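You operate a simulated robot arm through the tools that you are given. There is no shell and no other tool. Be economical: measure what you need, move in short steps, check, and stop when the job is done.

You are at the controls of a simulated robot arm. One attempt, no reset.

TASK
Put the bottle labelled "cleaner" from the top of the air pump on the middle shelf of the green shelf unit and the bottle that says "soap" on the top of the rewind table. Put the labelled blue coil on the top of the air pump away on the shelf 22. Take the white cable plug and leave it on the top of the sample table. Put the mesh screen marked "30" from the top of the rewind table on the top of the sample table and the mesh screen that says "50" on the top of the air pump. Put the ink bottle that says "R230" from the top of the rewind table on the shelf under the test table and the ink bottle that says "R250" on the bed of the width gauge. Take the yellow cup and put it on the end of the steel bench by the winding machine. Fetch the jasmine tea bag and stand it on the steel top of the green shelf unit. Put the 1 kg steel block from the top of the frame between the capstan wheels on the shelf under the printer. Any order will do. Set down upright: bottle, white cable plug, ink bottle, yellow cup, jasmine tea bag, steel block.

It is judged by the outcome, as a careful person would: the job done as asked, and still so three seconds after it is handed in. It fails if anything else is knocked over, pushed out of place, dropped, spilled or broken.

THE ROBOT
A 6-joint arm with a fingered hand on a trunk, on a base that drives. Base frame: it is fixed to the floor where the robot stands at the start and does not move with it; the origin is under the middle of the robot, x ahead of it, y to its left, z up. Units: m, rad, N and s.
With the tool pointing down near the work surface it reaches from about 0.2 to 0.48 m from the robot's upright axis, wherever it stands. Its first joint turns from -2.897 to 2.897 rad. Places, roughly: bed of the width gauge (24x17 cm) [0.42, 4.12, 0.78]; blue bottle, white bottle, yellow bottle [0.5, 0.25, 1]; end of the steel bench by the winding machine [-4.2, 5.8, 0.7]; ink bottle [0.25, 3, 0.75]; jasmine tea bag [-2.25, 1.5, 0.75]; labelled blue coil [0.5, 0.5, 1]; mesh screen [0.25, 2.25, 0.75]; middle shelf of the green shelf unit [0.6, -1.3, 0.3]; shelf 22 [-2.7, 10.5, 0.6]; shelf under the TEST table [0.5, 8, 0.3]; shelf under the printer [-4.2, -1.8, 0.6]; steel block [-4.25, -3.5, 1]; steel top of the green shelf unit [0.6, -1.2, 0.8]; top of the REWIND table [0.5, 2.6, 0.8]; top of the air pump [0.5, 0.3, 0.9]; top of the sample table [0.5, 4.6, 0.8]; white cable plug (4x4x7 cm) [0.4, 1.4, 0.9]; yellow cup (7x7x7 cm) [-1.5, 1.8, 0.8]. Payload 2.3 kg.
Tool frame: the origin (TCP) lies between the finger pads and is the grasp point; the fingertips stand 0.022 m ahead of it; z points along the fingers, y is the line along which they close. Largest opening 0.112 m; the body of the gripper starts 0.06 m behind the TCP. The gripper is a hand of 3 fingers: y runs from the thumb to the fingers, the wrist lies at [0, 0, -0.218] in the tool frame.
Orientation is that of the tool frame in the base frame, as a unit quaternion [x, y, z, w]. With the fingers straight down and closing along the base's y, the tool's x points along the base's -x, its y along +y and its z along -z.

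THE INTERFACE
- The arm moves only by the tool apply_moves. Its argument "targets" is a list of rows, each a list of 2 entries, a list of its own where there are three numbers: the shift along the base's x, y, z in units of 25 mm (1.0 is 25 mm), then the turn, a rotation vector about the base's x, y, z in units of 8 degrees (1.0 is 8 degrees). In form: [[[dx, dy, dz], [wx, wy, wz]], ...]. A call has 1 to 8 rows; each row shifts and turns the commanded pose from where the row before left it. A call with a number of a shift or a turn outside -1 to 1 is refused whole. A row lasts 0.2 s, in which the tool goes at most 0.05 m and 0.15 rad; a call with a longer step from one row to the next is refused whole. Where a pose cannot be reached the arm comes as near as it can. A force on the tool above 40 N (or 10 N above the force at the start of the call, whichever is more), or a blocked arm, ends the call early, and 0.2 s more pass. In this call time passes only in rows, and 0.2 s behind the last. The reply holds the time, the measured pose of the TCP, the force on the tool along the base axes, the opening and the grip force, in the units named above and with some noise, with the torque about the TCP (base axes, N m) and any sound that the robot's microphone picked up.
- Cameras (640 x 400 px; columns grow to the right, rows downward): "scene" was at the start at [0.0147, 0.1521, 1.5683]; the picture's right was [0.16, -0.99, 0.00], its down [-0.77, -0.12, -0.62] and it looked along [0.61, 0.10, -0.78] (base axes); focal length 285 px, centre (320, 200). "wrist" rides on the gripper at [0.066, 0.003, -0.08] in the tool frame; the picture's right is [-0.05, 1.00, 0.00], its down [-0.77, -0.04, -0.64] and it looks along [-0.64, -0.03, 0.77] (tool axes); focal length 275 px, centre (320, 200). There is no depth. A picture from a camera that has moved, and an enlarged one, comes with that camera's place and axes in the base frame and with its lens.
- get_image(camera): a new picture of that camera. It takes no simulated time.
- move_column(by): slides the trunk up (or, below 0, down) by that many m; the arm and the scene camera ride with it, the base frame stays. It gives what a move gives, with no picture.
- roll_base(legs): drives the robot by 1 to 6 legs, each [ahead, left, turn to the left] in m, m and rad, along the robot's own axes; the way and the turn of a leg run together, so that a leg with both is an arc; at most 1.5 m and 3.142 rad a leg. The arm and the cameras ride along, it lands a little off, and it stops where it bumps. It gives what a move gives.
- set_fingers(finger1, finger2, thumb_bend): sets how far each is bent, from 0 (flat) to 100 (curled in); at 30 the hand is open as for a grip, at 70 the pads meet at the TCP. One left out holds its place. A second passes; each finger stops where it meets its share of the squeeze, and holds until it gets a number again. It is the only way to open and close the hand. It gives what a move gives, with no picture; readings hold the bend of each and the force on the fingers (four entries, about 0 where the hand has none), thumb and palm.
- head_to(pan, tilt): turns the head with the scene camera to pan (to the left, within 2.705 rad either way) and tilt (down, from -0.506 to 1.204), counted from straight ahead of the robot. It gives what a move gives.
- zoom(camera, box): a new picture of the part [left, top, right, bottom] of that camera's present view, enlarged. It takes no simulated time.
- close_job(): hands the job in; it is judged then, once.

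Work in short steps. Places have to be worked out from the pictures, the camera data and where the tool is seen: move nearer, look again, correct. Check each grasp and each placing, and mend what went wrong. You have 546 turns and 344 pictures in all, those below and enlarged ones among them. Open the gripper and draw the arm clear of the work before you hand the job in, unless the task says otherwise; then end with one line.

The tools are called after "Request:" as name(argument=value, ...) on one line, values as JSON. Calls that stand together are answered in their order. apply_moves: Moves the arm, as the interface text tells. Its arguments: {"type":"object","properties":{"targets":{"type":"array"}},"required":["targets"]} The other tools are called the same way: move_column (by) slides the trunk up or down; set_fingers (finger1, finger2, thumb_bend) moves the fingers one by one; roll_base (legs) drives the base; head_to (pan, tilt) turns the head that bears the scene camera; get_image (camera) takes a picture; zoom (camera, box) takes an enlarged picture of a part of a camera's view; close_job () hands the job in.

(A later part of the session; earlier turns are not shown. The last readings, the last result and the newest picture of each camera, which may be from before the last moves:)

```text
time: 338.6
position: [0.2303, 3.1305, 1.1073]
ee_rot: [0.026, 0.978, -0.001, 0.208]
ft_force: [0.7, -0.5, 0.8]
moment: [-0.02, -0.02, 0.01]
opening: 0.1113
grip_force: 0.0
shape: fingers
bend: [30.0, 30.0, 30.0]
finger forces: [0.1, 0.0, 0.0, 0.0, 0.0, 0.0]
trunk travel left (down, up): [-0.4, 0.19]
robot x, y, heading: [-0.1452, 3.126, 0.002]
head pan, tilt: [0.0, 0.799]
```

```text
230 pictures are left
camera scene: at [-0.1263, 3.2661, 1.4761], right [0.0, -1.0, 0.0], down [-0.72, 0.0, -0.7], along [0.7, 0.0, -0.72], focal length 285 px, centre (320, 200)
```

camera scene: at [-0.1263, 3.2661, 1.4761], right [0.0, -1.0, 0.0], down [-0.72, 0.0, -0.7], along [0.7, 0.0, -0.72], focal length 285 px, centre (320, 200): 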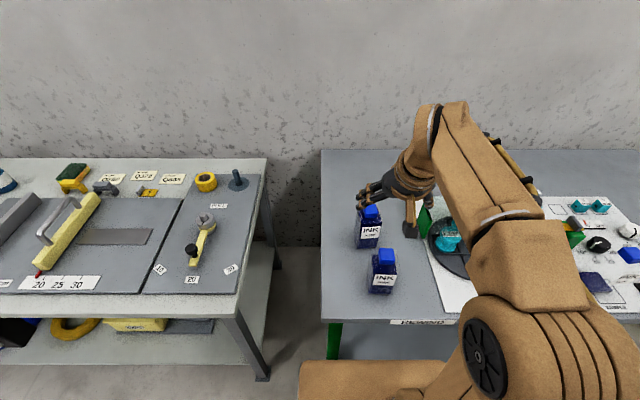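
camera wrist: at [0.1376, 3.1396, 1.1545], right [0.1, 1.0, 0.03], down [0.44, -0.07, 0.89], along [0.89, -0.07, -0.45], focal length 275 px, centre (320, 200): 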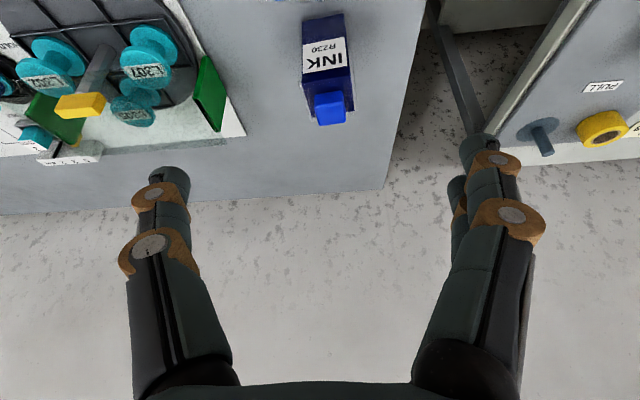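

R230: front face x≈0.355, axis about (0.383, 3.133), cap top z≈0.91. I move over it at height, then descend partway.

Request:
apply_moves(targets=[[[1, 0, 0], [0, 0, 0]], [[1, 0, 0], [0, 0, 0]], [[1, 0, 0], [0, 0, 0]], [[1, 0, 0], [0, 0, 0]], [[1, 0, 0], [0, 0, 0]], [[1, 0.1, -0.5], [0, 0, 0]], [[0.1, 0, -1], [0, 0, 0]], [[0, 0, -1], [0, 0, 0]]])

Request:
get_image(camera="wrist")

Request:
get_image(camera="scene")

```text
time: 340.4
position: [0.374, 3.1385, 1.0388]
ee_rot: [0.027, 0.978, -0.002, 0.209]
ft_force: [0.1, -0.1, 0.7]
moment: [-0.01, 0.01, 0.02]
opening: 0.1114
grip_force: 0.1
shape: fingers
bend: [30.0, 30.0, 30.0]
finger forces: [0.0, 0.0, 0.1, 0.1, 0.0, 0.1]
out of reach, approached as far as the arm can: row 6
trunk travel left (down, up): [-0.4, 0.19]
robot x, y, heading: [-0.1459, 3.1226, 0.004]
head pan, tilt: [0.0, 0.799]
```

```text
229 pictures are left
camera wrist: at [0.2822, 3.1462, 1.0866], right [0.1, 1.0, 0.03], down [0.44, -0.07, 0.9], along [0.89, -0.07, -0.45], focal length 275 px, centre (320, 200)
```

wrist: 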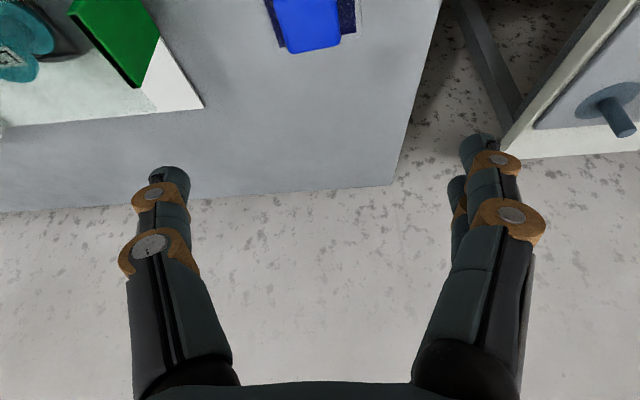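

```text
228 pictures are left
camera scene: at [-0.1273, 3.2662, 1.4761], right [0.0, -1.0, 0.0], down [-0.72, 0.0, -0.7], along [0.7, 0.0, -0.72], focal length 285 px, centre (320, 200)
```

scene: 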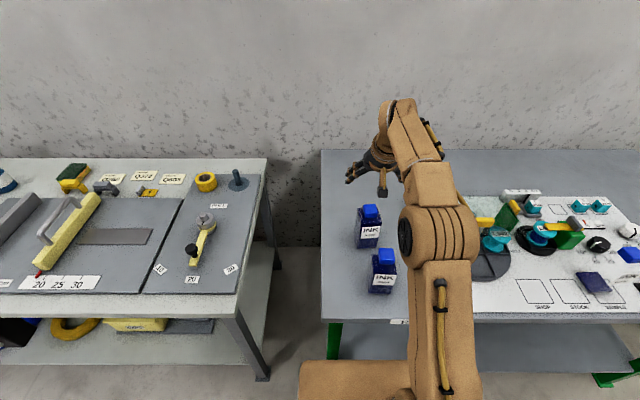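

Cap centre (0.387, 3.136). I lower with the trunk 0.09, then correct x.

Request:
move_column(by=-0.08)

Request:
apply_moves(targets=[[[0.5, -0.1, 0], [0, 0, 0]]])

Request:
get_image(camera="wrist")

Request:
get_image(camera="scene")

```text
time: 341.6
position: [0.3749, 3.1383, 0.9593]
ee_rot: [0.027, 0.978, -0.002, 0.209]
ft_force: [0.2, 1.1, -0.5]
moment: [-0.02, 0.03, -0.01]
opening: 0.1111
grip_force: 0.0
shape: fingers
bend: [30.0, 30.0, 30.0]
finger forces: [0.1, 0.0, 0.0, 0.0, 0.0, 0.0]
trunk travel left (down, up): [-0.32, 0.27]
robot x, y, heading: [-0.1475, 3.124, 0.002]
head pan, tilt: [0.0, 0.799]
```

```text
time: 342.0
position: [0.3868, 3.1354, 0.9595]
ee_rot: [0.027, 0.977, -0.002, 0.209]
ft_force: [0.4, 0.1, 0.3]
moment: [0.01, -0.01, 0.02]
opening: 0.1114
grip_force: 0.0
shape: fingers
bend: [30.0, 30.0, 30.0]
finger forces: [0.0, 0.0, 0.0, 0.0, 0.0, 0.1]
trunk travel left (down, up): [-0.32, 0.27]
robot x, y, heading: [-0.1484, 3.1261, 0.007]
head pan, tilt: [0.0, 0.799]
```

```text
227 pictures are left
camera wrist: at [0.2951, 3.1433, 1.007], right [0.1, 1.0, 0.03], down [0.44, -0.07, 0.9], along [0.89, -0.07, -0.45], focal length 275 px, centre (320, 200)
```

wrist: 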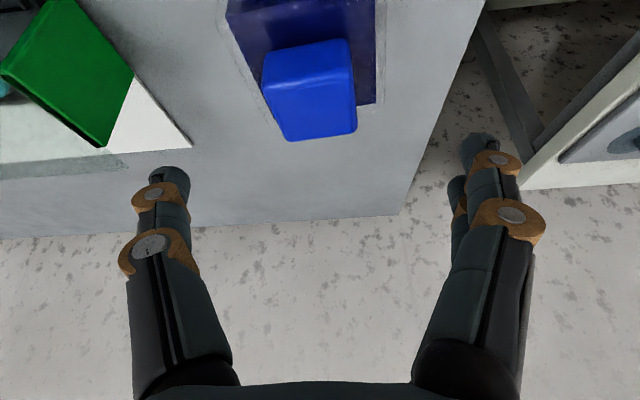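

```text
226 pictures are left
camera scene: at [-0.1268, 3.2661, 1.3961], right [0.0, -1.0, 0.0], down [-0.72, 0.0, -0.7], along [0.7, 0.0, -0.72], focal length 285 px, centre (320, 200)
```

scene: 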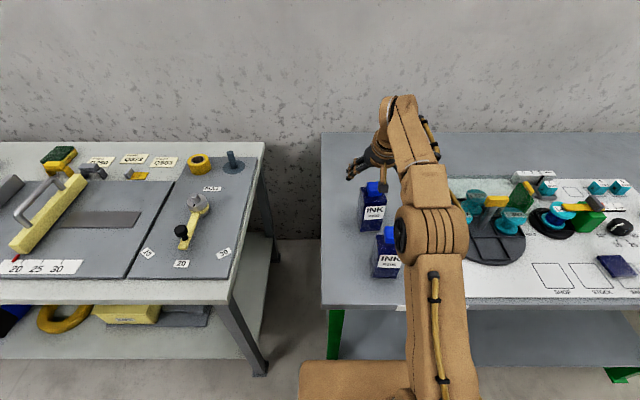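

Nearly centred. I shift 4 mm right and lower with the trunk to grip height.

Request:
apply_moves(targets=[[[0.15, -0.18, 0], [0, 0, 0]]])

Request:
move_column(by=-0.06)

Request:
get_image(camera="scene")

Request:
get_image(camera="wrist")

```text
time: 342.4
position: [0.3909, 3.1305, 0.9599]
ee_rot: [0.026, 0.978, -0.002, 0.209]
ft_force: [-0.4, 0.0, 0.8]
moment: [0.02, 0.01, -0.03]
opening: 0.1112
grip_force: 0.1
shape: fingers
bend: [30.0, 30.0, 30.0]
finger forces: [0.0, 0.1, 0.0, 0.0, 0.0, 0.0]
trunk travel left (down, up): [-0.32, 0.27]
robot x, y, heading: [-0.1492, 3.125, 0.003]
head pan, tilt: [0.0, 0.799]
```

```text
time: 343.4
position: [0.3911, 3.1306, 0.9002]
ee_rot: [0.026, 0.978, -0.002, 0.209]
ft_force: [0.5, -0.2, 0.1]
moment: [-0.02, 0.01, 0.04]
opening: 0.1114
grip_force: 0.0
shape: fingers
bend: [30.0, 30.0, 30.0]
finger forces: [0.0, 0.0, 0.0, 0.0, 0.0, 0.1]
trunk travel left (down, up): [-0.26, 0.33]
robot x, y, heading: [-0.1473, 3.1287, 0.001]
head pan, tilt: [0.0, 0.799]
```

```text
225 pictures are left
camera scene: at [-0.1273, 3.2661, 1.3361], right [0.0, -1.0, 0.0], down [-0.72, 0.0, -0.7], along [0.7, 0.0, -0.72], focal length 285 px, centre (320, 200)
```

scene: 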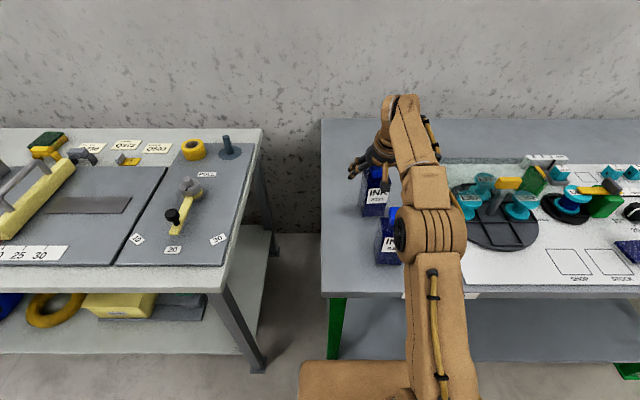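

```text
224 pictures are left
camera wrist: at [0.2984, 3.1388, 0.947], right [0.1, 1.0, 0.03], down [0.44, -0.07, 0.9], along [0.89, -0.07, -0.45], focal length 275 px, centre (320, 200)
```

wrist: 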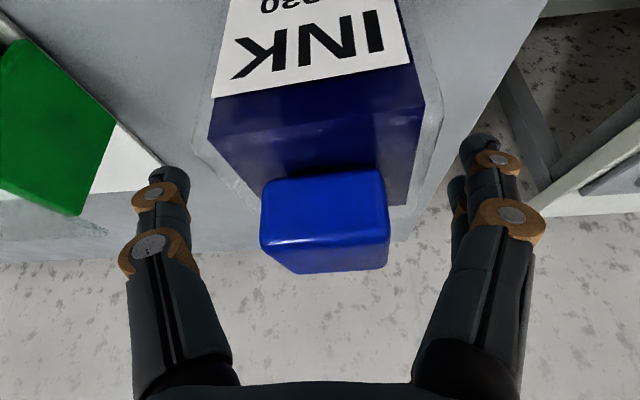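

Good alignment. I lower the last 4.5 cm in two steps, watching the force.

Request:
move_column(by=-0.025)

Request:
zoom(camera="scene", box=[320, 80, 480, 280])

Request:
get_image(camera="wrist")

```text
time: 344.1
position: [0.3914, 3.1297, 0.8744]
ee_rot: [0.027, 0.978, -0.002, 0.208]
ft_force: [-0.3, 0.0, -0.4]
moment: [-0.01, 0.0, -0.03]
opening: 0.1111
grip_force: 0.0
shape: fingers
bend: [30.0, 30.0, 30.0]
finger forces: [0.3, 0.0, 0.0, 0.0, 0.0, 0.0]
trunk travel left (down, up): [-0.235, 0.355]
robot x, y, heading: [-0.1486, 3.1259, 0.001]
head pan, tilt: [0.0, 0.799]
```

```text
2.00 times, centred on (400, 180) of scene
camera zoom: at [-0.1273, 3.2662, 1.311], right [0.0, -1.0, 0.0], down [-0.72, 0.0, -0.7], along [0.7, 0.0, -0.72], focal length 569 px, centre (160, 240)
```

zoom: 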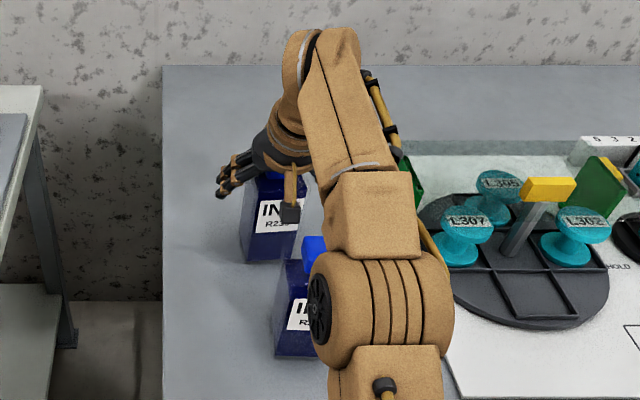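

```text
222 pictures are left
camera wrist: at [0.2984, 3.1388, 0.9219], right [0.1, 1.0, 0.03], down [0.44, -0.07, 0.9], along [0.89, -0.07, -0.45], focal length 275 px, centre (320, 200)
```

wrist: 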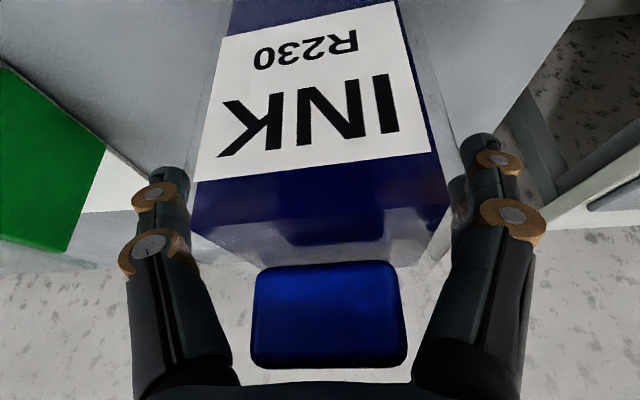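

Good: the body is between the fingers, and the label reads R230. I lower 2 cm more and close.

Request:
move_column(by=-0.02)

Request:
set_fingers(finger1=70, finger2=70, thumb_bend=70)

Request:
get_image(camera="wrist")

```text
time: 344.6
position: [0.39, 3.1315, 0.8673]
ee_rot: [0.026, 0.975, -0.001, 0.219]
ft_force: [-0.2, 2.5, 17.4]
moment: [0.08, 0.41, -0.09]
opening: 0.1154
grip_force: 11.4
shape: fingers
bend: [30.0, 30.0, 30.0]
finger forces: [9.9, 1.4, 0.1, 0.0, 5.4, 5.6]
trunk travel left (down, up): [-0.221, 0.369]
robot x, y, heading: [-0.1472, 3.1269, 0.0]
head pan, tilt: [0.0, 0.799]
stopped: the force on the tool passed its limit at 52 N (the readings are from after the stop); the commanded pose is now the measured one
```

```text
time: 345.7
position: [0.3915, 3.131, 0.8689]
ee_rot: [0.025, 0.975, -0.003, 0.221]
ft_force: [-2.7, 2.0, 18.6]
moment: [-0.24, 0.38, -0.09]
opening: 0.0594
grip_force: 45.7
shape: fingers
bend: [66.0, 58.0, 65.0]
finger forces: [29.9, 16.2, 0.1, 0.0, 43.5, 1.6]
trunk travel left (down, up): [-0.221, 0.369]
robot x, y, heading: [-0.1498, 3.1298, 0.003]
head pan, tilt: [0.0, 0.799]
stopped: the force on the tool passed its limit at 41 N (the readings are from after the stop); the commanded pose is now the measured one
```

```text
221 pictures are left
camera wrist: at [0.2974, 3.1393, 0.9137], right [0.09, 1.0, 0.03], down [0.42, -0.06, 0.91], along [0.9, -0.07, -0.42], focal length 275 px, centre (320, 200)
```

wrist: 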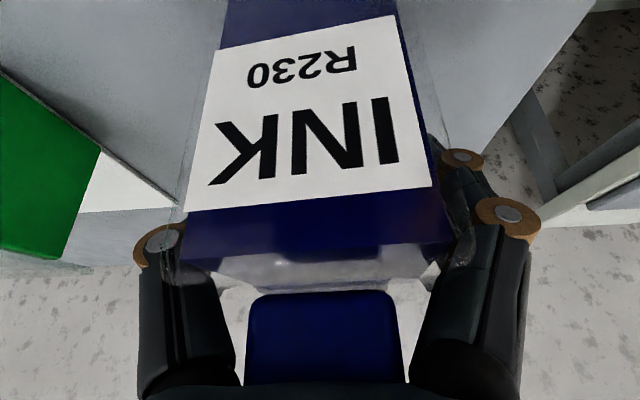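

The palm met the cap (bottle taller than I judged), and the hand is now closed on the body with a strong grip. I relieve the pressure by raising the trunk, and check.

Request:
move_column(by=0.03)

Request:
get_image(camera="wrist")

Request:
get_image(camera="scene")

```text
time: 346.4
position: [0.3933, 3.1307, 0.8951]
ee_rot: [0.026, 0.976, -0.003, 0.217]
ft_force: [-0.6, 0.0, -3.4]
moment: [-0.07, -0.03, -0.02]
opening: 0.0592
grip_force: 38.0
shape: fingers
bend: [66.0, 58.0, 65.0]
finger forces: [23.2, 15.6, 0.0, 0.0, 35.9, 0.7]
trunk travel left (down, up): [-0.251, 0.339]
robot x, y, heading: [-0.15, 3.1236, 0.006]
head pan, tilt: [0.0, 0.799]
```

```text
220 pictures are left
camera wrist: at [0.3, 3.1389, 0.9413], right [0.09, 1.0, 0.03], down [0.43, -0.06, 0.9], along [0.9, -0.07, -0.43], focal length 275 px, centre (320, 200)
```

wrist: 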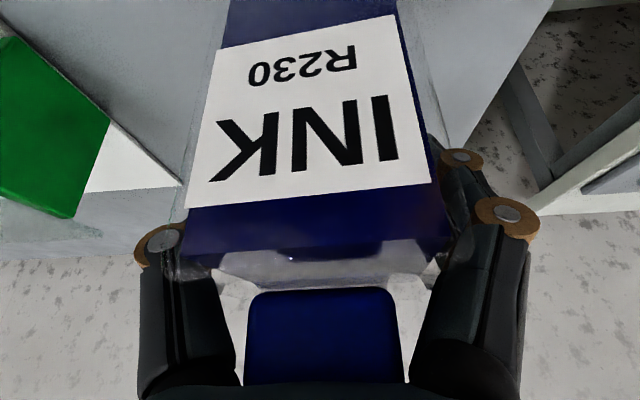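

```text
219 pictures are left
camera scene: at [-0.1265, 3.2663, 1.3266], right [0.0, -1.0, 0.0], down [-0.72, 0.0, -0.7], along [0.7, 0.0, -0.72], focal length 285 px, centre (320, 200)
```

scene: 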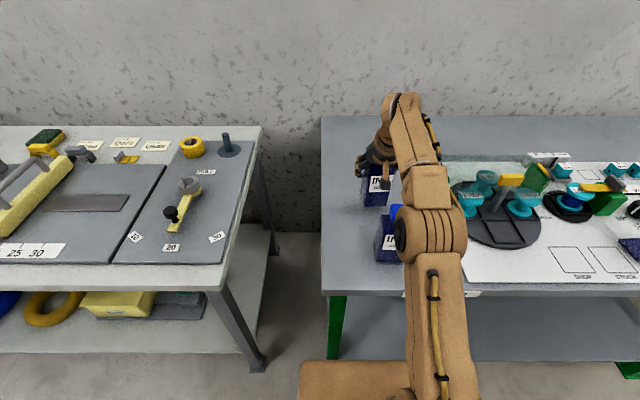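

R230 is held cleanly. I raise it well above R205, retract and drive to the test table.

Request:
move_column(by=0.15)

Request:
apply_moves(targets=[[[-1, 0, 0], [0, 0, 0]], [[-1, 0, 0], [0, 0, 0]], [[-1, 0, 0], [0, 0, 0]], [[-1, 0, 0], [0, 0, 0]], [[-1, 0, 0], [0, 0, 0]], [[-1, 0, 0], [0, 0, 0]]])

Request:
roll_base(legs=[[-0.45, 0, 0], [0, 1.5, 0], [0, 1.5, 0], [0, 1.5, 0]])

Request:
head_to(pan=0.2, tilt=0.6)

Request:
get_image(camera="scene")

```text
time: 348.2
position: [0.3939, 3.1313, 1.045]
ee_rot: [0.026, 0.976, -0.003, 0.217]
ft_force: [-0.3, -0.2, -4.5]
moment: [0.0, -0.03, 0.02]
opening: 0.059
grip_force: 37.3
shape: fingers
bend: [65.0, 58.0, 65.0]
finger forces: [23.0, 15.7, 0.0, 0.0, 35.6, 0.5]
trunk travel left (down, up): [-0.401, 0.189]
robot x, y, heading: [-0.1449, 3.1287, 0.002]
head pan, tilt: [0.0, 0.799]
```

```text
time: 349.6
position: [0.2413, 3.1303, 1.0456]
ee_rot: [0.026, 0.976, -0.002, 0.218]
ft_force: [0.3, -0.5, -3.3]
moment: [0.01, -0.09, -0.01]
opening: 0.0588
grip_force: 36.1
shape: fingers
bend: [65.0, 58.0, 65.0]
finger forces: [22.5, 15.3, 0.0, 0.0, 34.8, 0.5]
trunk travel left (down, up): [-0.401, 0.189]
robot x, y, heading: [-0.1486, 3.1272, -0.007]
head pan, tilt: [0.0, 0.799]
```

```text
time: 373.4
position: [-0.1619, 7.6305, 1.0447]
ee_rot: [0.031, 0.976, -0.004, 0.217]
ft_force: [0.2, -0.3, -4.6]
moment: [0.0, -0.02, 0.01]
opening: 0.0591
grip_force: 35.3
shape: fingers
bend: [65.0, 58.0, 64.0]
finger forces: [21.5, 14.9, 0.0, 0.0, 33.5, 0.4]
trunk travel left (down, up): [-0.401, 0.189]
robot x, y, heading: [-0.5514, 7.6297, -0.012]
head pan, tilt: [0.0, 0.799]
```

```text
time: 374.1
position: [-0.1623, 7.6309, 1.0455]
ee_rot: [0.03, 0.976, -0.002, 0.216]
ft_force: [-0.1, 0.3, -4.2]
moment: [-0.02, -0.06, -0.02]
opening: 0.059
grip_force: 35.3
shape: fingers
bend: [65.0, 58.0, 64.0]
finger forces: [21.5, 14.9, 0.0, 0.0, 33.6, 0.4]
trunk travel left (down, up): [-0.401, 0.189]
robot x, y, heading: [-0.552, 7.6333, -0.011]
head pan, tilt: [0.201, 0.6]
```

```text
218 pictures are left
camera scene: at [-0.5238, 7.788, 1.4935], right [0.19, -0.98, 0.0], down [-0.56, -0.11, -0.82], along [0.81, 0.16, -0.57], focal length 285 px, centre (320, 200)
```

scene: 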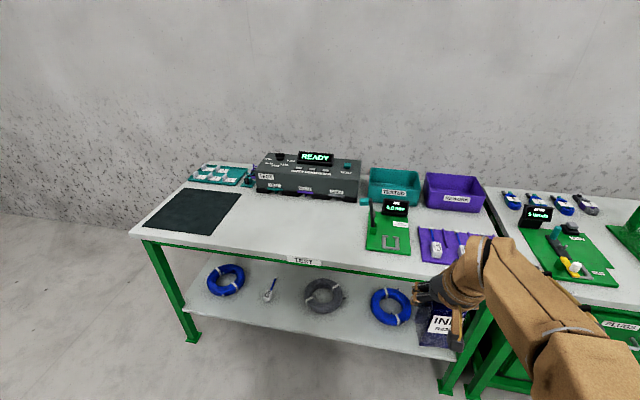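

The test table's lower shelf holds coils and a tag, with gaps between them. I lower the trunk to view it.

Request:
move_column(by=-0.4)

Request:
get_image(camera="scene")

```text
time: 378.0
position: [-0.162, 7.6305, 0.6458]
ee_rot: [0.031, 0.976, -0.002, 0.217]
ft_force: [0.4, 0.4, -3.7]
moment: [-0.03, -0.03, 0.01]
opening: 0.0591
grip_force: 34.4
shape: fingers
bend: [65.0, 58.0, 64.0]
finger forces: [21.1, 15.0, 0.1, 0.0, 33.0, 0.3]
trunk travel left (down, up): [-0.001, 0.589]
robot x, y, heading: [-0.5525, 7.6313, -0.011]
head pan, tilt: [0.201, 0.6]
```

```text
217 pictures are left
camera scene: at [-0.524, 7.7881, 1.0936], right [0.19, -0.98, 0.0], down [-0.55, -0.11, -0.82], along [0.81, 0.16, -0.57], focal length 285 px, centre (320, 200)
```

scene: 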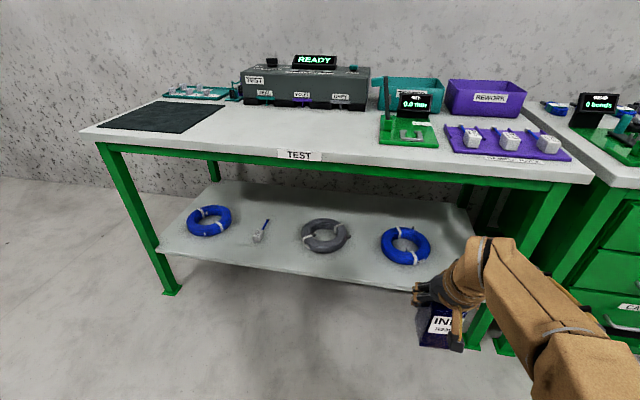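

Spot: (0.21, 7.78), in the gap between the grey and right blue coil near the front of the shelf (z≈0.31). I lower and extend the arm here in free space first.

Request:
apply_moves(targets=[[[0.8, 0, -1], [0, 0, 0]], [[0.8, 0, -1], [0, 0, 0]], [[0.8, 0, -1], [0, 0, 0]], [[0, 0, -1], [0, 0, 0]], [[0, 0, -1], [0, 0, 0]], [[0, 0, -1], [0, 0, 0]], [[0, 0, -1], [0, 0, 0]], [[0, 0, -0.4], [0, 0, 0]]])

Request:
roll_base(legs=[[0, 0.15, 0.011]])

Request:
get_image(camera="scene")

Request:
get_image(camera="wrist")

```text
time: 379.8
position: [-0.1006, 7.6303, 0.4604]
ee_rot: [0.031, 0.976, -0.004, 0.217]
ft_force: [-0.5, 0.6, -3.8]
moment: [0.0, -0.07, -0.02]
opening: 0.0588
grip_force: 32.8
shape: fingers
bend: [65.0, 58.0, 64.0]
finger forces: [19.7, 14.3, 0.0, 0.1, 31.6, 0.2]
trunk travel left (down, up): [-0.001, 0.589]
robot x, y, heading: [-0.5551, 7.6284, -0.006]
head pan, tilt: [0.201, 0.6]
```

```text
time: 381.1
position: [-0.102, 7.7841, 0.4605]
ee_rot: [0.026, 0.976, -0.001, 0.217]
ft_force: [0.0, -1.0, -4.4]
moment: [-0.04, -0.05, -0.04]
opening: 0.0589
grip_force: 32.3
shape: fingers
bend: [65.0, 58.0, 64.0]
finger forces: [19.6, 14.3, 0.0, 0.1, 31.3, 0.2]
trunk travel left (down, up): [-0.001, 0.589]
robot x, y, heading: [-0.5465, 7.7766, -0.0]
head pan, tilt: [0.201, 0.6]
```

```text
216 pictures are left
camera scene: at [-0.5251, 7.9372, 1.0935], right [0.2, -0.98, 0.0], down [-0.55, -0.11, -0.82], along [0.81, 0.17, -0.57], focal length 285 px, centre (320, 200)
```

scene: 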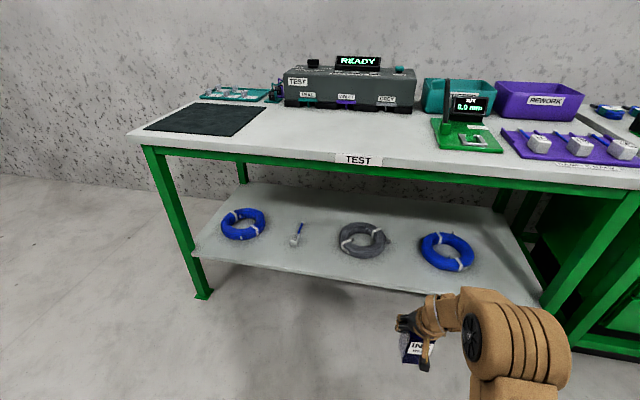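

```text
215 pictures are left
camera wrist: at [-0.1952, 7.7928, 0.5061], right [0.09, 1.0, 0.03], down [0.43, -0.06, 0.9], along [0.9, -0.07, -0.43], focal length 275 px, centre (320, 200)
```

wrist: 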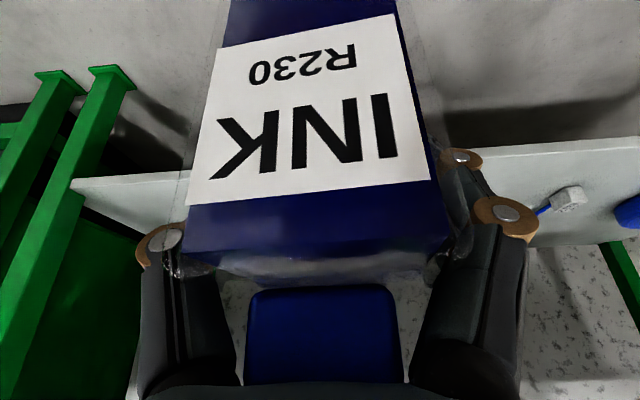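

Positions confirmed. I drive in 0.31 m.

Request:
roll_base(legs=[[0.31, 0.0, 0.0]])

Request:
get_image(camera="scene")

```text
time: 383.2
position: [0.2068, 7.785, 0.4605]
ee_rot: [0.025, 0.976, -0.002, 0.218]
ft_force: [0.4, -0.2, -5.0]
moment: [0.02, -0.05, 0.01]
opening: 0.0589
grip_force: 32.7
shape: fingers
bend: [65.0, 58.0, 64.0]
finger forces: [19.4, 14.1, 0.0, 0.0, 31.2, 0.2]
trunk travel left (down, up): [-0.001, 0.589]
robot x, y, heading: [-0.2423, 7.7808, 0.006]
head pan, tilt: [0.201, 0.6]
```

```text
214 pictures are left
camera scene: at [-0.216, 7.938, 1.0935], right [0.2, -0.98, 0.0], down [-0.55, -0.11, -0.82], along [0.81, 0.17, -0.57], focal length 285 px, centre (320, 200)
```

scene: 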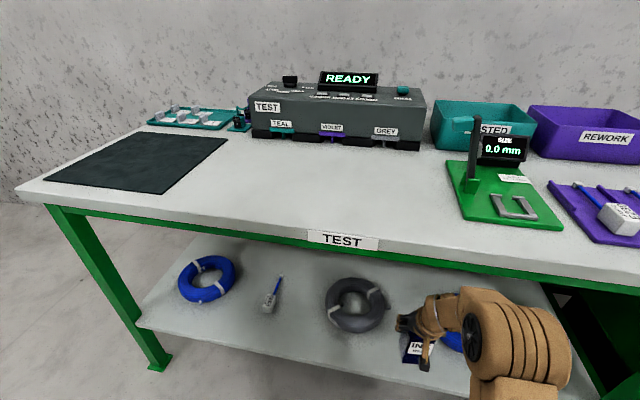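

Over the gap. I lower toward contact.

Request:
apply_moves(targets=[[[0, 0, -1], [0, 0, 0]], [[0, 0, -0.6], [0, 0, 0]], [[0, 0, -0.3], [0, 0, 0]], [[0, 0, -0.2], [0, 0, 0]]])

Request:
get_image(camera="wrist")

```text
time: 384.2
position: [0.2083, 7.7855, 0.4122]
ee_rot: [0.025, 0.976, -0.001, 0.216]
ft_force: [0.7, -1.0, -3.5]
moment: [0.01, -0.02, -0.01]
opening: 0.0586
grip_force: 31.4
shape: fingers
bend: [65.0, 58.0, 64.0]
finger forces: [19.0, 14.0, 0.0, 0.0, 30.7, 0.2]
out of reach, approached as far as the arm can: row 3
trunk travel left (down, up): [-0.001, 0.589]
robot x, y, heading: [-0.2377, 7.7778, 0.004]
head pan, tilt: [0.201, 0.6]
```

```text
213 pictures are left
camera wrist: at [0.1148, 7.7938, 0.4584], right [0.09, 1.0, 0.03], down [0.43, -0.06, 0.9], along [0.9, -0.07, -0.43], focal length 275 px, centre (320, 200)
```

wrist: 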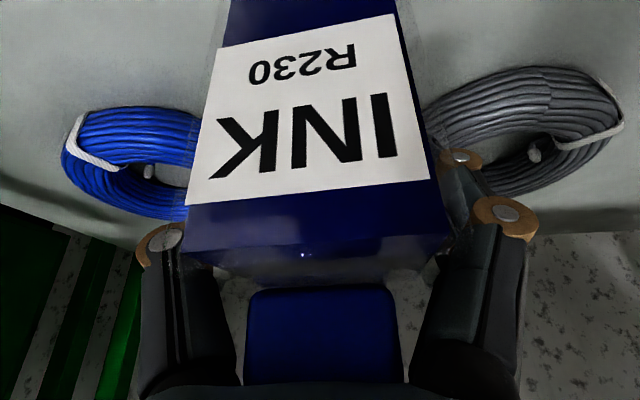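

Request:
apply_moves(targets=[[[0, 0, -0.2], [0, 0, 0]], [[0, 0, -0.2], [0, 0, 0]], [[0, 0, -0.2], [0, 0, 0]]])

```text
time: 385.0
position: [0.2085, 7.784, 0.4043]
ee_rot: [0.025, 0.976, -0.003, 0.217]
ft_force: [0.3, 0.7, -4.0]
moment: [0.0, -0.03, 0.02]
opening: 0.0588
grip_force: 31.3
shape: fingers
bend: [65.0, 58.0, 64.0]
finger forces: [18.7, 14.0, 0.0, 0.0, 30.5, 0.2]
out of reach, approached as far as the arm can: row 2
trunk travel left (down, up): [-0.001, 0.589]
robot x, y, heading: [-0.2465, 7.782, 0.004]
head pan, tilt: [0.201, 0.6]
```

Request:
apply_moves(targets=[[[0, 0, -0.2], [0, 0, 0]], [[0, 0, -0.2], [0, 0, 0]]])

```text
time: 385.6
position: [0.2086, 7.7847, 0.3949]
ee_rot: [0.026, 0.976, -0.002, 0.217]
ft_force: [-0.6, 0.2, -3.8]
moment: [0.03, -0.05, 0.0]
opening: 0.0588
grip_force: 31.3
shape: fingers
bend: [65.0, 58.0, 64.0]
finger forces: [18.5, 13.9, 0.1, 0.0, 30.2, 0.1]
out of reach, approached as far as the arm can: row 1
trunk travel left (down, up): [-0.001, 0.589]
robot x, y, heading: [-0.2476, 7.7809, 0.004]
head pan, tilt: [0.201, 0.6]
```

Still free; continuing in small steps.

Request:
apply_moves(targets=[[[0, 0, -0.2], [0, 0, 0]], [[0, 0, -0.2], [0, 0, 0]], [[0, 0, -0.15], [0, 0, 0]]])

Request:
get_image(camera="scene")

```text
time: 386.4
position: [0.2083, 7.786, 0.3828]
ee_rot: [0.025, 0.976, -0.003, 0.217]
ft_force: [0.4, 0.8, -3.5]
moment: [-0.02, -0.04, -0.02]
opening: 0.0587
grip_force: 31.5
shape: fingers
bend: [65.0, 58.0, 64.0]
finger forces: [18.3, 13.9, 0.0, 0.0, 30.2, 0.0]
trunk travel left (down, up): [-0.001, 0.589]
robot x, y, heading: [-0.2422, 7.779, 0.008]
head pan, tilt: [0.201, 0.6]
```

```text
212 pictures are left
camera scene: at [-0.2159, 7.938, 1.0935], right [0.2, -0.98, 0.0], down [-0.55, -0.11, -0.82], along [0.81, 0.17, -0.57], focal length 285 px, centre (320, 200)
```

scene: 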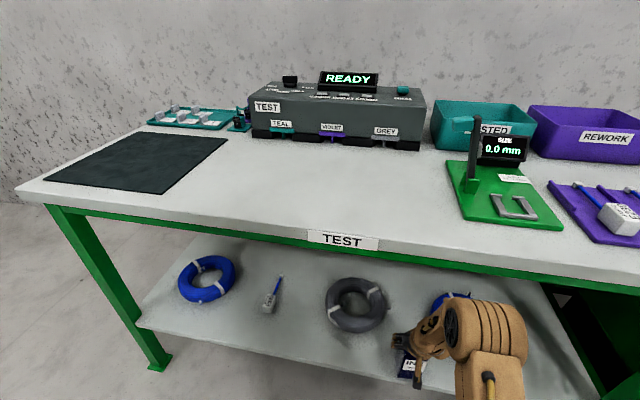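

I shift 2.5 cm further in for a safer margin, then continue lowering.

Request:
apply_moves(targets=[[[0.5, 0, 0.1], [0, 0, 0]], [[0.5, 0, 0], [0, 0, 0]], [[0, 0, -0.25], [0, 0, 0]], [[0, 0, -0.2], [0, 0, 0]], [[0, 0, -0.2], [0, 0, 0]]])

Request:
get_image(camera="wrist")

```text
time: 387.6
position: [0.2194, 7.782, 0.368]
ee_rot: [0.026, 0.975, -0.003, 0.221]
ft_force: [0.2, 2.6, 24.4]
moment: [-0.29, 0.65, -0.15]
opening: 0.0587
grip_force: 40.9
shape: fingers
bend: [65.0, 58.0, 64.0]
finger forces: [27.3, 13.5, 0.0, 0.0, 39.0, 0.6]
out of reach, approached as far as the arm can: row 1, 2
trunk travel left (down, up): [-0.001, 0.589]
robot x, y, heading: [-0.2409, 7.7748, 0.004]
head pan, tilt: [0.201, 0.6]
```

```text
211 pictures are left
camera wrist: at [0.1255, 7.7905, 0.4144], right [0.09, 1.0, 0.03], down [0.42, -0.06, 0.91], along [0.9, -0.07, -0.42], focal length 275 px, centre (320, 200)
```

wrist: 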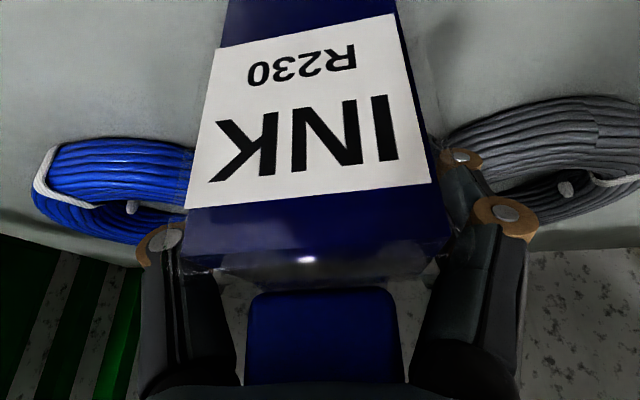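

Contact at 24 N. I ease up 3 mm and open the hand.

Request:
apply_moves(targets=[[[0, 0, 0.12], [0, 0, 0]]])

Request:
set_fingers(finger1=30, finger2=30, thumb_bend=30)

Request:
get_image(camera="wrist")

```text
time: 388.0
position: [0.2197, 7.7819, 0.3704]
ee_rot: [0.026, 0.975, -0.002, 0.219]
ft_force: [3.2, 1.3, 8.7]
moment: [-0.26, 0.23, 0.03]
opening: 0.0586
grip_force: 34.4
shape: fingers
bend: [65.0, 58.0, 64.0]
finger forces: [21.4, 14.4, 0.0, 0.1, 33.9, 0.3]
trunk travel left (down, up): [-0.001, 0.589]
robot x, y, heading: [-0.2427, 7.7794, 0.003]
head pan, tilt: [0.201, 0.6]
```

```text
time: 389.0
position: [0.2183, 7.7825, 0.3701]
ee_rot: [0.025, 0.976, -0.003, 0.217]
ft_force: [0.8, 1.8, 4.4]
moment: [-0.06, 0.14, -0.03]
opening: 0.1126
grip_force: 2.8
shape: fingers
bend: [30.0, 30.0, 30.0]
finger forces: [2.8, 0.0, 0.0, 0.0, 1.9, 0.2]
trunk travel left (down, up): [-0.001, 0.589]
robot x, y, heading: [-0.2409, 7.7791, 0.001]
head pan, tilt: [0.201, 0.6]
```

```text
210 pictures are left
camera wrist: at [0.1251, 7.7903, 0.4153], right [0.09, 1.0, 0.03], down [0.43, -0.06, 0.9], along [0.9, -0.07, -0.43], focal length 275 px, centre (320, 200)
```

wrist: 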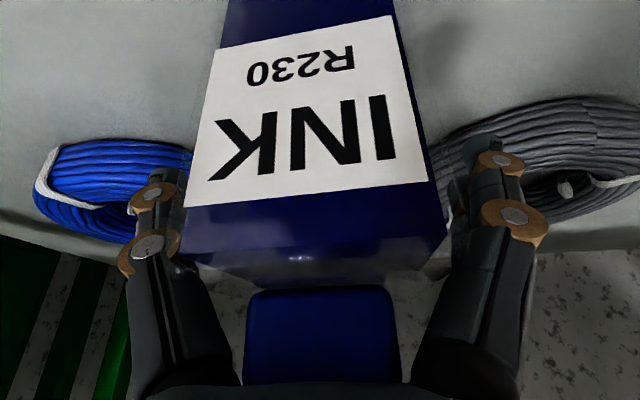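

Light residual contact on the sides. I open a bit wider, rise 1.5 cm, and check.

Request:
set_fingers(finger1=20, finger2=20, thumb_bend=20)

Request:
apply_moves(targets=[[[0, 0, 0.3], [0, 0, 0]], [[0, 0, 0.4], [0, 0, 0]]])

Request:
get_image(camera="wrist")

```text
time: 390.0
position: [0.2189, 7.7822, 0.3696]
ee_rot: [0.026, 0.976, -0.003, 0.218]
ft_force: [-0.3, 0.3, 0.3]
moment: [0.0, 0.02, -0.01]
opening: 0.1289
grip_force: 0.2
shape: fingers
bend: [20.0, 20.0, 20.0]
finger forces: [0.5, 0.0, 0.1, 0.0, 0.1, 0.2]
trunk travel left (down, up): [-0.001, 0.589]
robot x, y, heading: [-0.2419, 7.7748, 0.001]
head pan, tilt: [0.201, 0.6]
```

```text
time: 390.6
position: [0.2187, 7.7827, 0.3876]
ee_rot: [0.024, 0.975, -0.002, 0.219]
ft_force: [-0.3, 0.2, 0.5]
moment: [0.01, -0.01, 0.01]
opening: 0.1291
grip_force: 0.0
shape: fingers
bend: [20.0, 20.0, 20.0]
finger forces: [0.0, 0.0, 0.0, 0.0, 0.0, 0.1]
trunk travel left (down, up): [-0.001, 0.589]
robot x, y, heading: [-0.2431, 7.7744, 0.0]
head pan, tilt: [0.201, 0.6]
```

```text
209 pictures are left
camera wrist: at [0.1255, 7.7905, 0.4328], right [0.09, 1.0, 0.03], down [0.42, -0.06, 0.9], along [0.9, -0.07, -0.43], focal length 275 px, centre (320, 200)
```

wrist: 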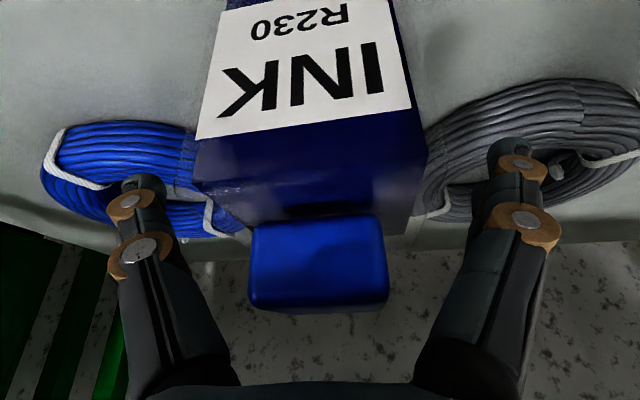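

Free, and the bottle stands. I back out and verify.

Request:
roll_base(legs=[[-0.32, 0.0, 0.0]])

Request:
get_image(camera="scene")

```text
time: 392.8
position: [-0.0972, 7.7819, 0.3861]
ee_rot: [0.025, 0.976, -0.002, 0.218]
ft_force: [0.0, 0.5, 0.5]
moment: [-0.02, -0.01, -0.01]
opening: 0.129
grip_force: 0.1
shape: fingers
bend: [20.0, 20.0, 20.0]
finger forces: [0.0, 0.0, 0.0, 0.0, 0.0, 0.0]
trunk travel left (down, up): [-0.001, 0.589]
robot x, y, heading: [-0.5589, 7.7802, 0.0]
head pan, tilt: [0.201, 0.6]
```

```text
208 pictures are left
camera scene: at [-0.533, 7.9371, 1.0936], right [0.2, -0.98, 0.0], down [-0.55, -0.11, -0.83], along [0.81, 0.17, -0.56], focal length 285 px, centre (320, 200)
```

scene: 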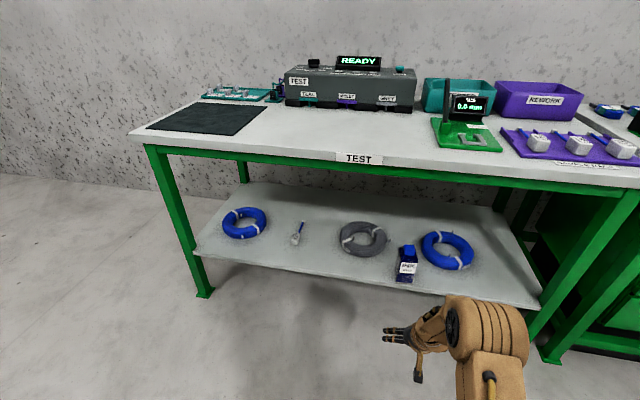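

R230 stands on the test-table shelf. Next is R250: raise up and drive back to the rewind table.

Request:
move_column(by=0.4)

Request:
apply_moves(targets=[[[-0.6, 0, 1], [0, 0.5, 0]], [[-0.6, 0, 1], [0, 0.5, 0]], [[-0.6, 0, 1], [0, 0.5, 0]], [[-0.6, 0, 1], [0, 0.5, 0]], [[-0.6, 0, 1], [0, 0.5, 0]], [[0, 0, 1], [0, 0.6, 0]], [[0, 0, 1], [0, 0, 0]], [[0, 0, 1], [0, 0, 0]]])

Request:
roll_base(legs=[[0, -1.4, 0], [0, -1.4, 0], [0, -1.4, 0], [0, -1.1, 0], [0.2, 0, 0]])

Request:
head_to(pan=0.15, tilt=0.8)

Request:
get_image(camera="scene")

Request:
get_image(camera="wrist")

```text
time: 396.6
position: [-0.0977, 7.7825, 0.7865]
ee_rot: [0.025, 0.975, -0.002, 0.219]
ft_force: [-1.3, 0.4, -0.4]
moment: [0.02, 0.01, 0.01]
opening: 0.1286
grip_force: 0.0
shape: fingers
bend: [20.0, 20.0, 20.0]
finger forces: [0.0, 0.1, 0.0, 0.0, 0.0, 0.0]
trunk travel left (down, up): [-0.401, 0.189]
robot x, y, heading: [-0.5596, 7.7823, -0.001]
head pan, tilt: [0.201, 0.6]
```

```text
time: 398.4
position: [-0.1598, 7.7642, 0.9719]
ee_rot: [0.032, 0.998, -0.045, 0.032]
ft_force: [0.9, 0.3, 0.0]
moment: [0.06, -0.02, -0.01]
opening: 0.1288
grip_force: 0.1
shape: fingers
bend: [20.0, 20.0, 20.0]
finger forces: [0.0, 0.0, 0.0, 0.1, 0.0, 0.1]
out of reach, approached as far as the arm can: row 1, 2, 3
trunk travel left (down, up): [-0.401, 0.189]
robot x, y, heading: [-0.5598, 7.779, 0.005]
head pan, tilt: [0.201, 0.6]
```

```text
time: 424.9
position: [0.0793, 2.4747, 0.9702]
ee_rot: [0.027, 0.998, -0.045, 0.031]
ft_force: [0.5, 0.4, 0.3]
moment: [0.0, 0.04, 0.02]
opening: 0.1293
grip_force: 0.0
shape: fingers
bend: [20.0, 20.0, 20.0]
finger forces: [0.0, 0.1, 0.1, 0.1, 0.0, 0.1]
trunk travel left (down, up): [-0.401, 0.189]
robot x, y, heading: [-0.3233, 2.4816, 0.014]
head pan, tilt: [0.201, 0.6]
```

```text
time: 425.7
position: [0.0796, 2.4747, 0.9713]
ee_rot: [0.028, 0.998, -0.044, 0.032]
ft_force: [-0.5, -0.7, 0.2]
moment: [-0.04, -0.03, -0.03]
opening: 0.1291
grip_force: 0.0
shape: fingers
bend: [20.0, 20.0, 20.0]
finger forces: [0.1, 0.1, 0.0, 0.1, 0.1, 0.0]
trunk travel left (down, up): [-0.401, 0.189]
robot x, y, heading: [-0.3179, 2.4859, 0.012]
head pan, tilt: [0.15, 0.799]
```

```text
207 pictures are left
camera scene: at [-0.3032, 2.6386, 1.4767], right [0.16, -0.99, 0.0], down [-0.71, -0.12, -0.7], along [0.69, 0.11, -0.72], focal length 285 px, centre (320, 200)
```

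scene: 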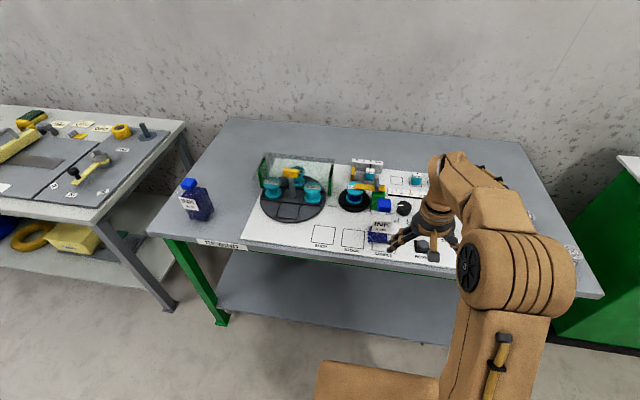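

```text
206 pictures are left
camera wrist: at [0.0082, 2.4892, 1.0483], right [0.1, 0.99, -0.09], down [0.73, -0.02, 0.69], along [0.68, -0.13, -0.72], focal length 275 px, centre (320, 200)
```

wrist: 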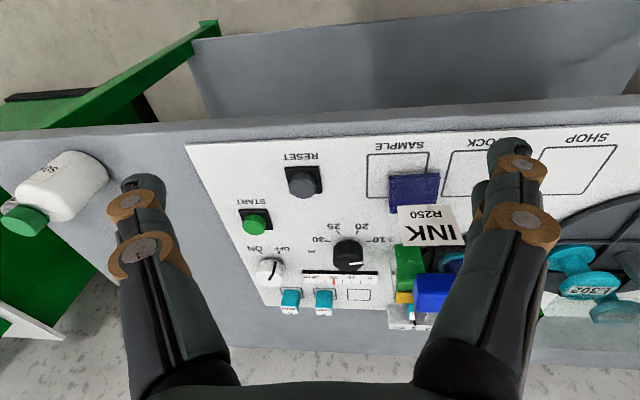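

R250 stands near (0.25, 2.56). I raise the trunk a little, straighten the hand's residual roll, tilt 28°, and shift left to line up.

Request:
move_column(by=0.12)

Request:
apply_moves(targets=[[[0, 0, 0], [0.21, -1, 0.13]], [[0, 0, 0], [0.21, -1, 0.13]], [[0, 0, 0], [0.21, -1, 0.13]]])

Request:
roll_base(legs=[[0.06, 0.085, -0.012]])

Request:
get_image(camera="wrist")

Request:
get_image(camera="scene")

```text
time: 427.2
position: [0.0779, 2.4748, 1.0912]
ee_rot: [0.027, 0.998, -0.046, 0.032]
ft_force: [-0.4, -0.2, 0.9]
moment: [0.02, -0.02, 0.03]
opening: 0.129
grip_force: 0.1
shape: fingers
bend: [20.0, 20.0, 20.0]
finger forces: [0.1, 0.1, 0.1, 0.0, 0.0, 0.0]
trunk travel left (down, up): [-0.521, 0.069]
robot x, y, heading: [-0.3216, 2.4829, 0.013]
head pan, tilt: [0.15, 0.799]
```

```text
time: 428.0
position: [0.0775, 2.4751, 1.0927]
ee_rot: [0.011, 0.971, 0.006, 0.24]
ft_force: [0.6, 0.2, 0.1]
moment: [0.03, 0.0, -0.06]
opening: 0.129
grip_force: 0.1
shape: fingers
bend: [20.0, 20.0, 20.0]
finger forces: [0.0, 0.0, 0.0, 0.1, 0.0, 0.1]
trunk travel left (down, up): [-0.521, 0.069]
robot x, y, heading: [-0.3209, 2.4834, 0.018]
head pan, tilt: [0.15, 0.799]
```

```text
time: 429.1
position: [0.1393, 2.5559, 1.0926]
ee_rot: [0.016, 0.971, 0.005, 0.239]
ft_force: [0.3, -0.2, -0.1]
moment: [-0.01, 0.01, 0.02]
opening: 0.1289
grip_force: 0.0
shape: fingers
bend: [20.0, 20.0, 20.0]
finger forces: [0.1, 0.1, 0.1, 0.1, 0.0, 0.1]
trunk travel left (down, up): [-0.521, 0.069]
robot x, y, heading: [-0.2592, 2.573, -0.001]
head pan, tilt: [0.15, 0.799]
```

```text
205 pictures are left
camera wrist: at [0.0429, 2.5613, 1.1336], right [0.07, 1.0, 0.04], down [0.39, -0.06, 0.92], along [0.92, -0.05, -0.39], focal length 275 px, centre (320, 200)
```

wrist: 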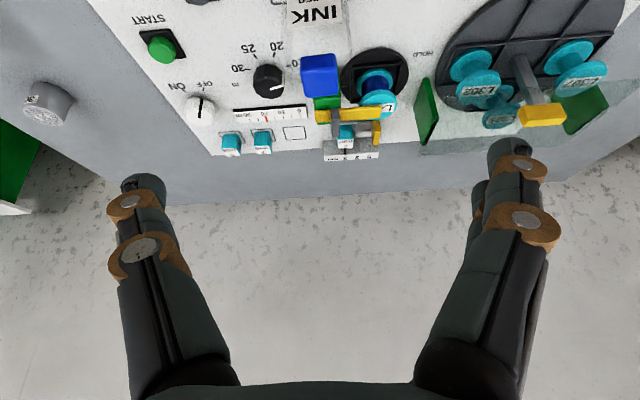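

```text
204 pictures are left
camera scene: at [-0.2414, 2.7242, 1.5966], right [0.15, -0.99, 0.0], down [-0.71, -0.11, -0.7], along [0.69, 0.1, -0.72], focal length 285 px, centre (320, 200)
```

scene: 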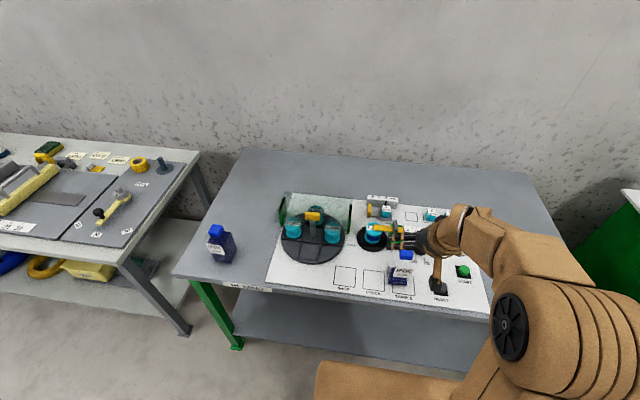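

Cap at (0.244, 2.555). I drive 6 cm nearer, move over it, and lower with the trunk.

Request:
roll_base(legs=[[0.06, 0.0, 0.0]])

Request:
apply_moves(targets=[[[0.9, 0, 0], [0, 0, 0]], [[0.9, 0, 0], [0, 0, 0]]])

Request:
move_column(by=-0.15)

Request:
get_image(camera="wrist")

```text
time: 430.1
position: [0.199, 2.5549, 1.0904]
ee_rot: [0.016, 0.971, 0.004, 0.238]
ft_force: [0.2, -0.2, 0.1]
moment: [0.01, 0.02, 0.03]
opening: 0.129
grip_force: 0.1
shape: fingers
bend: [20.0, 20.0, 20.0]
finger forces: [0.2, 0.1, 0.0, 0.0, 0.0, 0.0]
trunk travel left (down, up): [-0.521, 0.069]
robot x, y, heading: [-0.1984, 2.573, -0.001]
head pan, tilt: [0.15, 0.799]
```

```text
time: 430.7
position: [0.2441, 2.5546, 1.0919]
ee_rot: [0.016, 0.971, 0.004, 0.238]
ft_force: [0.3, 0.0, -1.4]
moment: [0.01, 0.02, 0.0]
opening: 0.1289
grip_force: 0.1
shape: fingers
bend: [20.0, 20.0, 20.0]
finger forces: [0.2, 0.0, 0.0, 0.0, 0.1, 0.1]
trunk travel left (down, up): [-0.521, 0.069]
robot x, y, heading: [-0.2029, 2.5715, 0.004]
head pan, tilt: [0.15, 0.799]
```

```text
time: 432.5
position: [0.2448, 2.5539, 0.9428]
ee_rot: [0.017, 0.971, 0.004, 0.238]
ft_force: [-0.6, 0.3, 1.0]
moment: [0.01, 0.02, 0.0]
opening: 0.1291
grip_force: 0.1
shape: fingers
bend: [20.0, 20.0, 20.0]
finger forces: [0.0, 0.1, 0.0, 0.0, 0.1, 0.1]
trunk travel left (down, up): [-0.371, 0.219]
robot x, y, heading: [-0.1995, 2.573, 0.002]
head pan, tilt: [0.15, 0.799]
```

```text
203 pictures are left
camera wrist: at [0.1481, 2.5599, 0.9837], right [0.07, 1.0, 0.04], down [0.39, -0.06, 0.92], along [0.92, -0.05, -0.39], focal length 275 px, centre (320, 200)
```

wrist: 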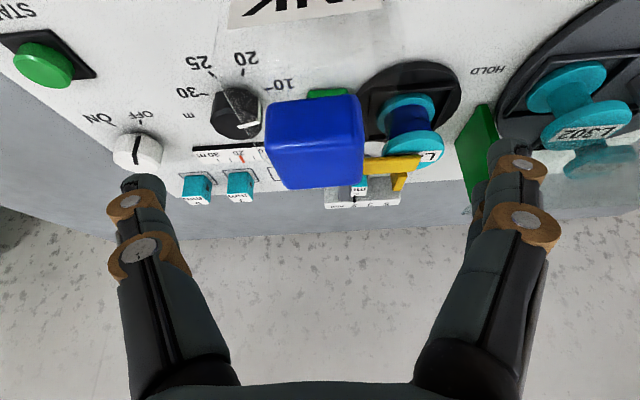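

Well aligned. I lower to TCP z≈0.875 and check for palm contact.

Request:
apply_moves(targets=[[[0, 0, -1], [0, 0, 0]], [[0, 0, -1], [0, 0, 0]], [[0, 0, -0.4], [0, 0, 0]]])

Request:
get_image(camera="wrist")

```text
time: 433.3
position: [0.244, 2.5539, 0.8829]
ee_rot: [0.017, 0.971, 0.004, 0.238]
ft_force: [-0.4, 0.5, 0.4]
moment: [0.03, -0.02, -0.01]
opening: 0.1292
grip_force: 0.1
shape: fingers
bend: [20.0, 20.0, 20.0]
finger forces: [0.1, 0.0, 0.1, 0.0, 0.0, 0.0]
trunk travel left (down, up): [-0.371, 0.219]
robot x, y, heading: [-0.2014, 2.571, 0.002]
head pan, tilt: [0.15, 0.799]
```

```text
202 pictures are left
camera wrist: at [0.1481, 2.5597, 0.9238], right [0.07, 1.0, 0.04], down [0.39, -0.06, 0.92], along [0.92, -0.05, -0.39], focal length 275 px, centre (320, 200)
```

wrist: 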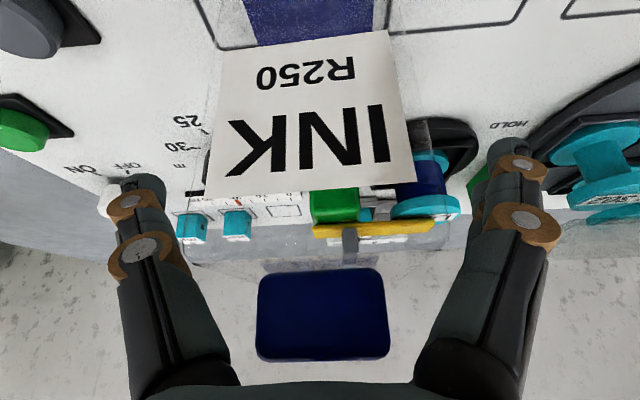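

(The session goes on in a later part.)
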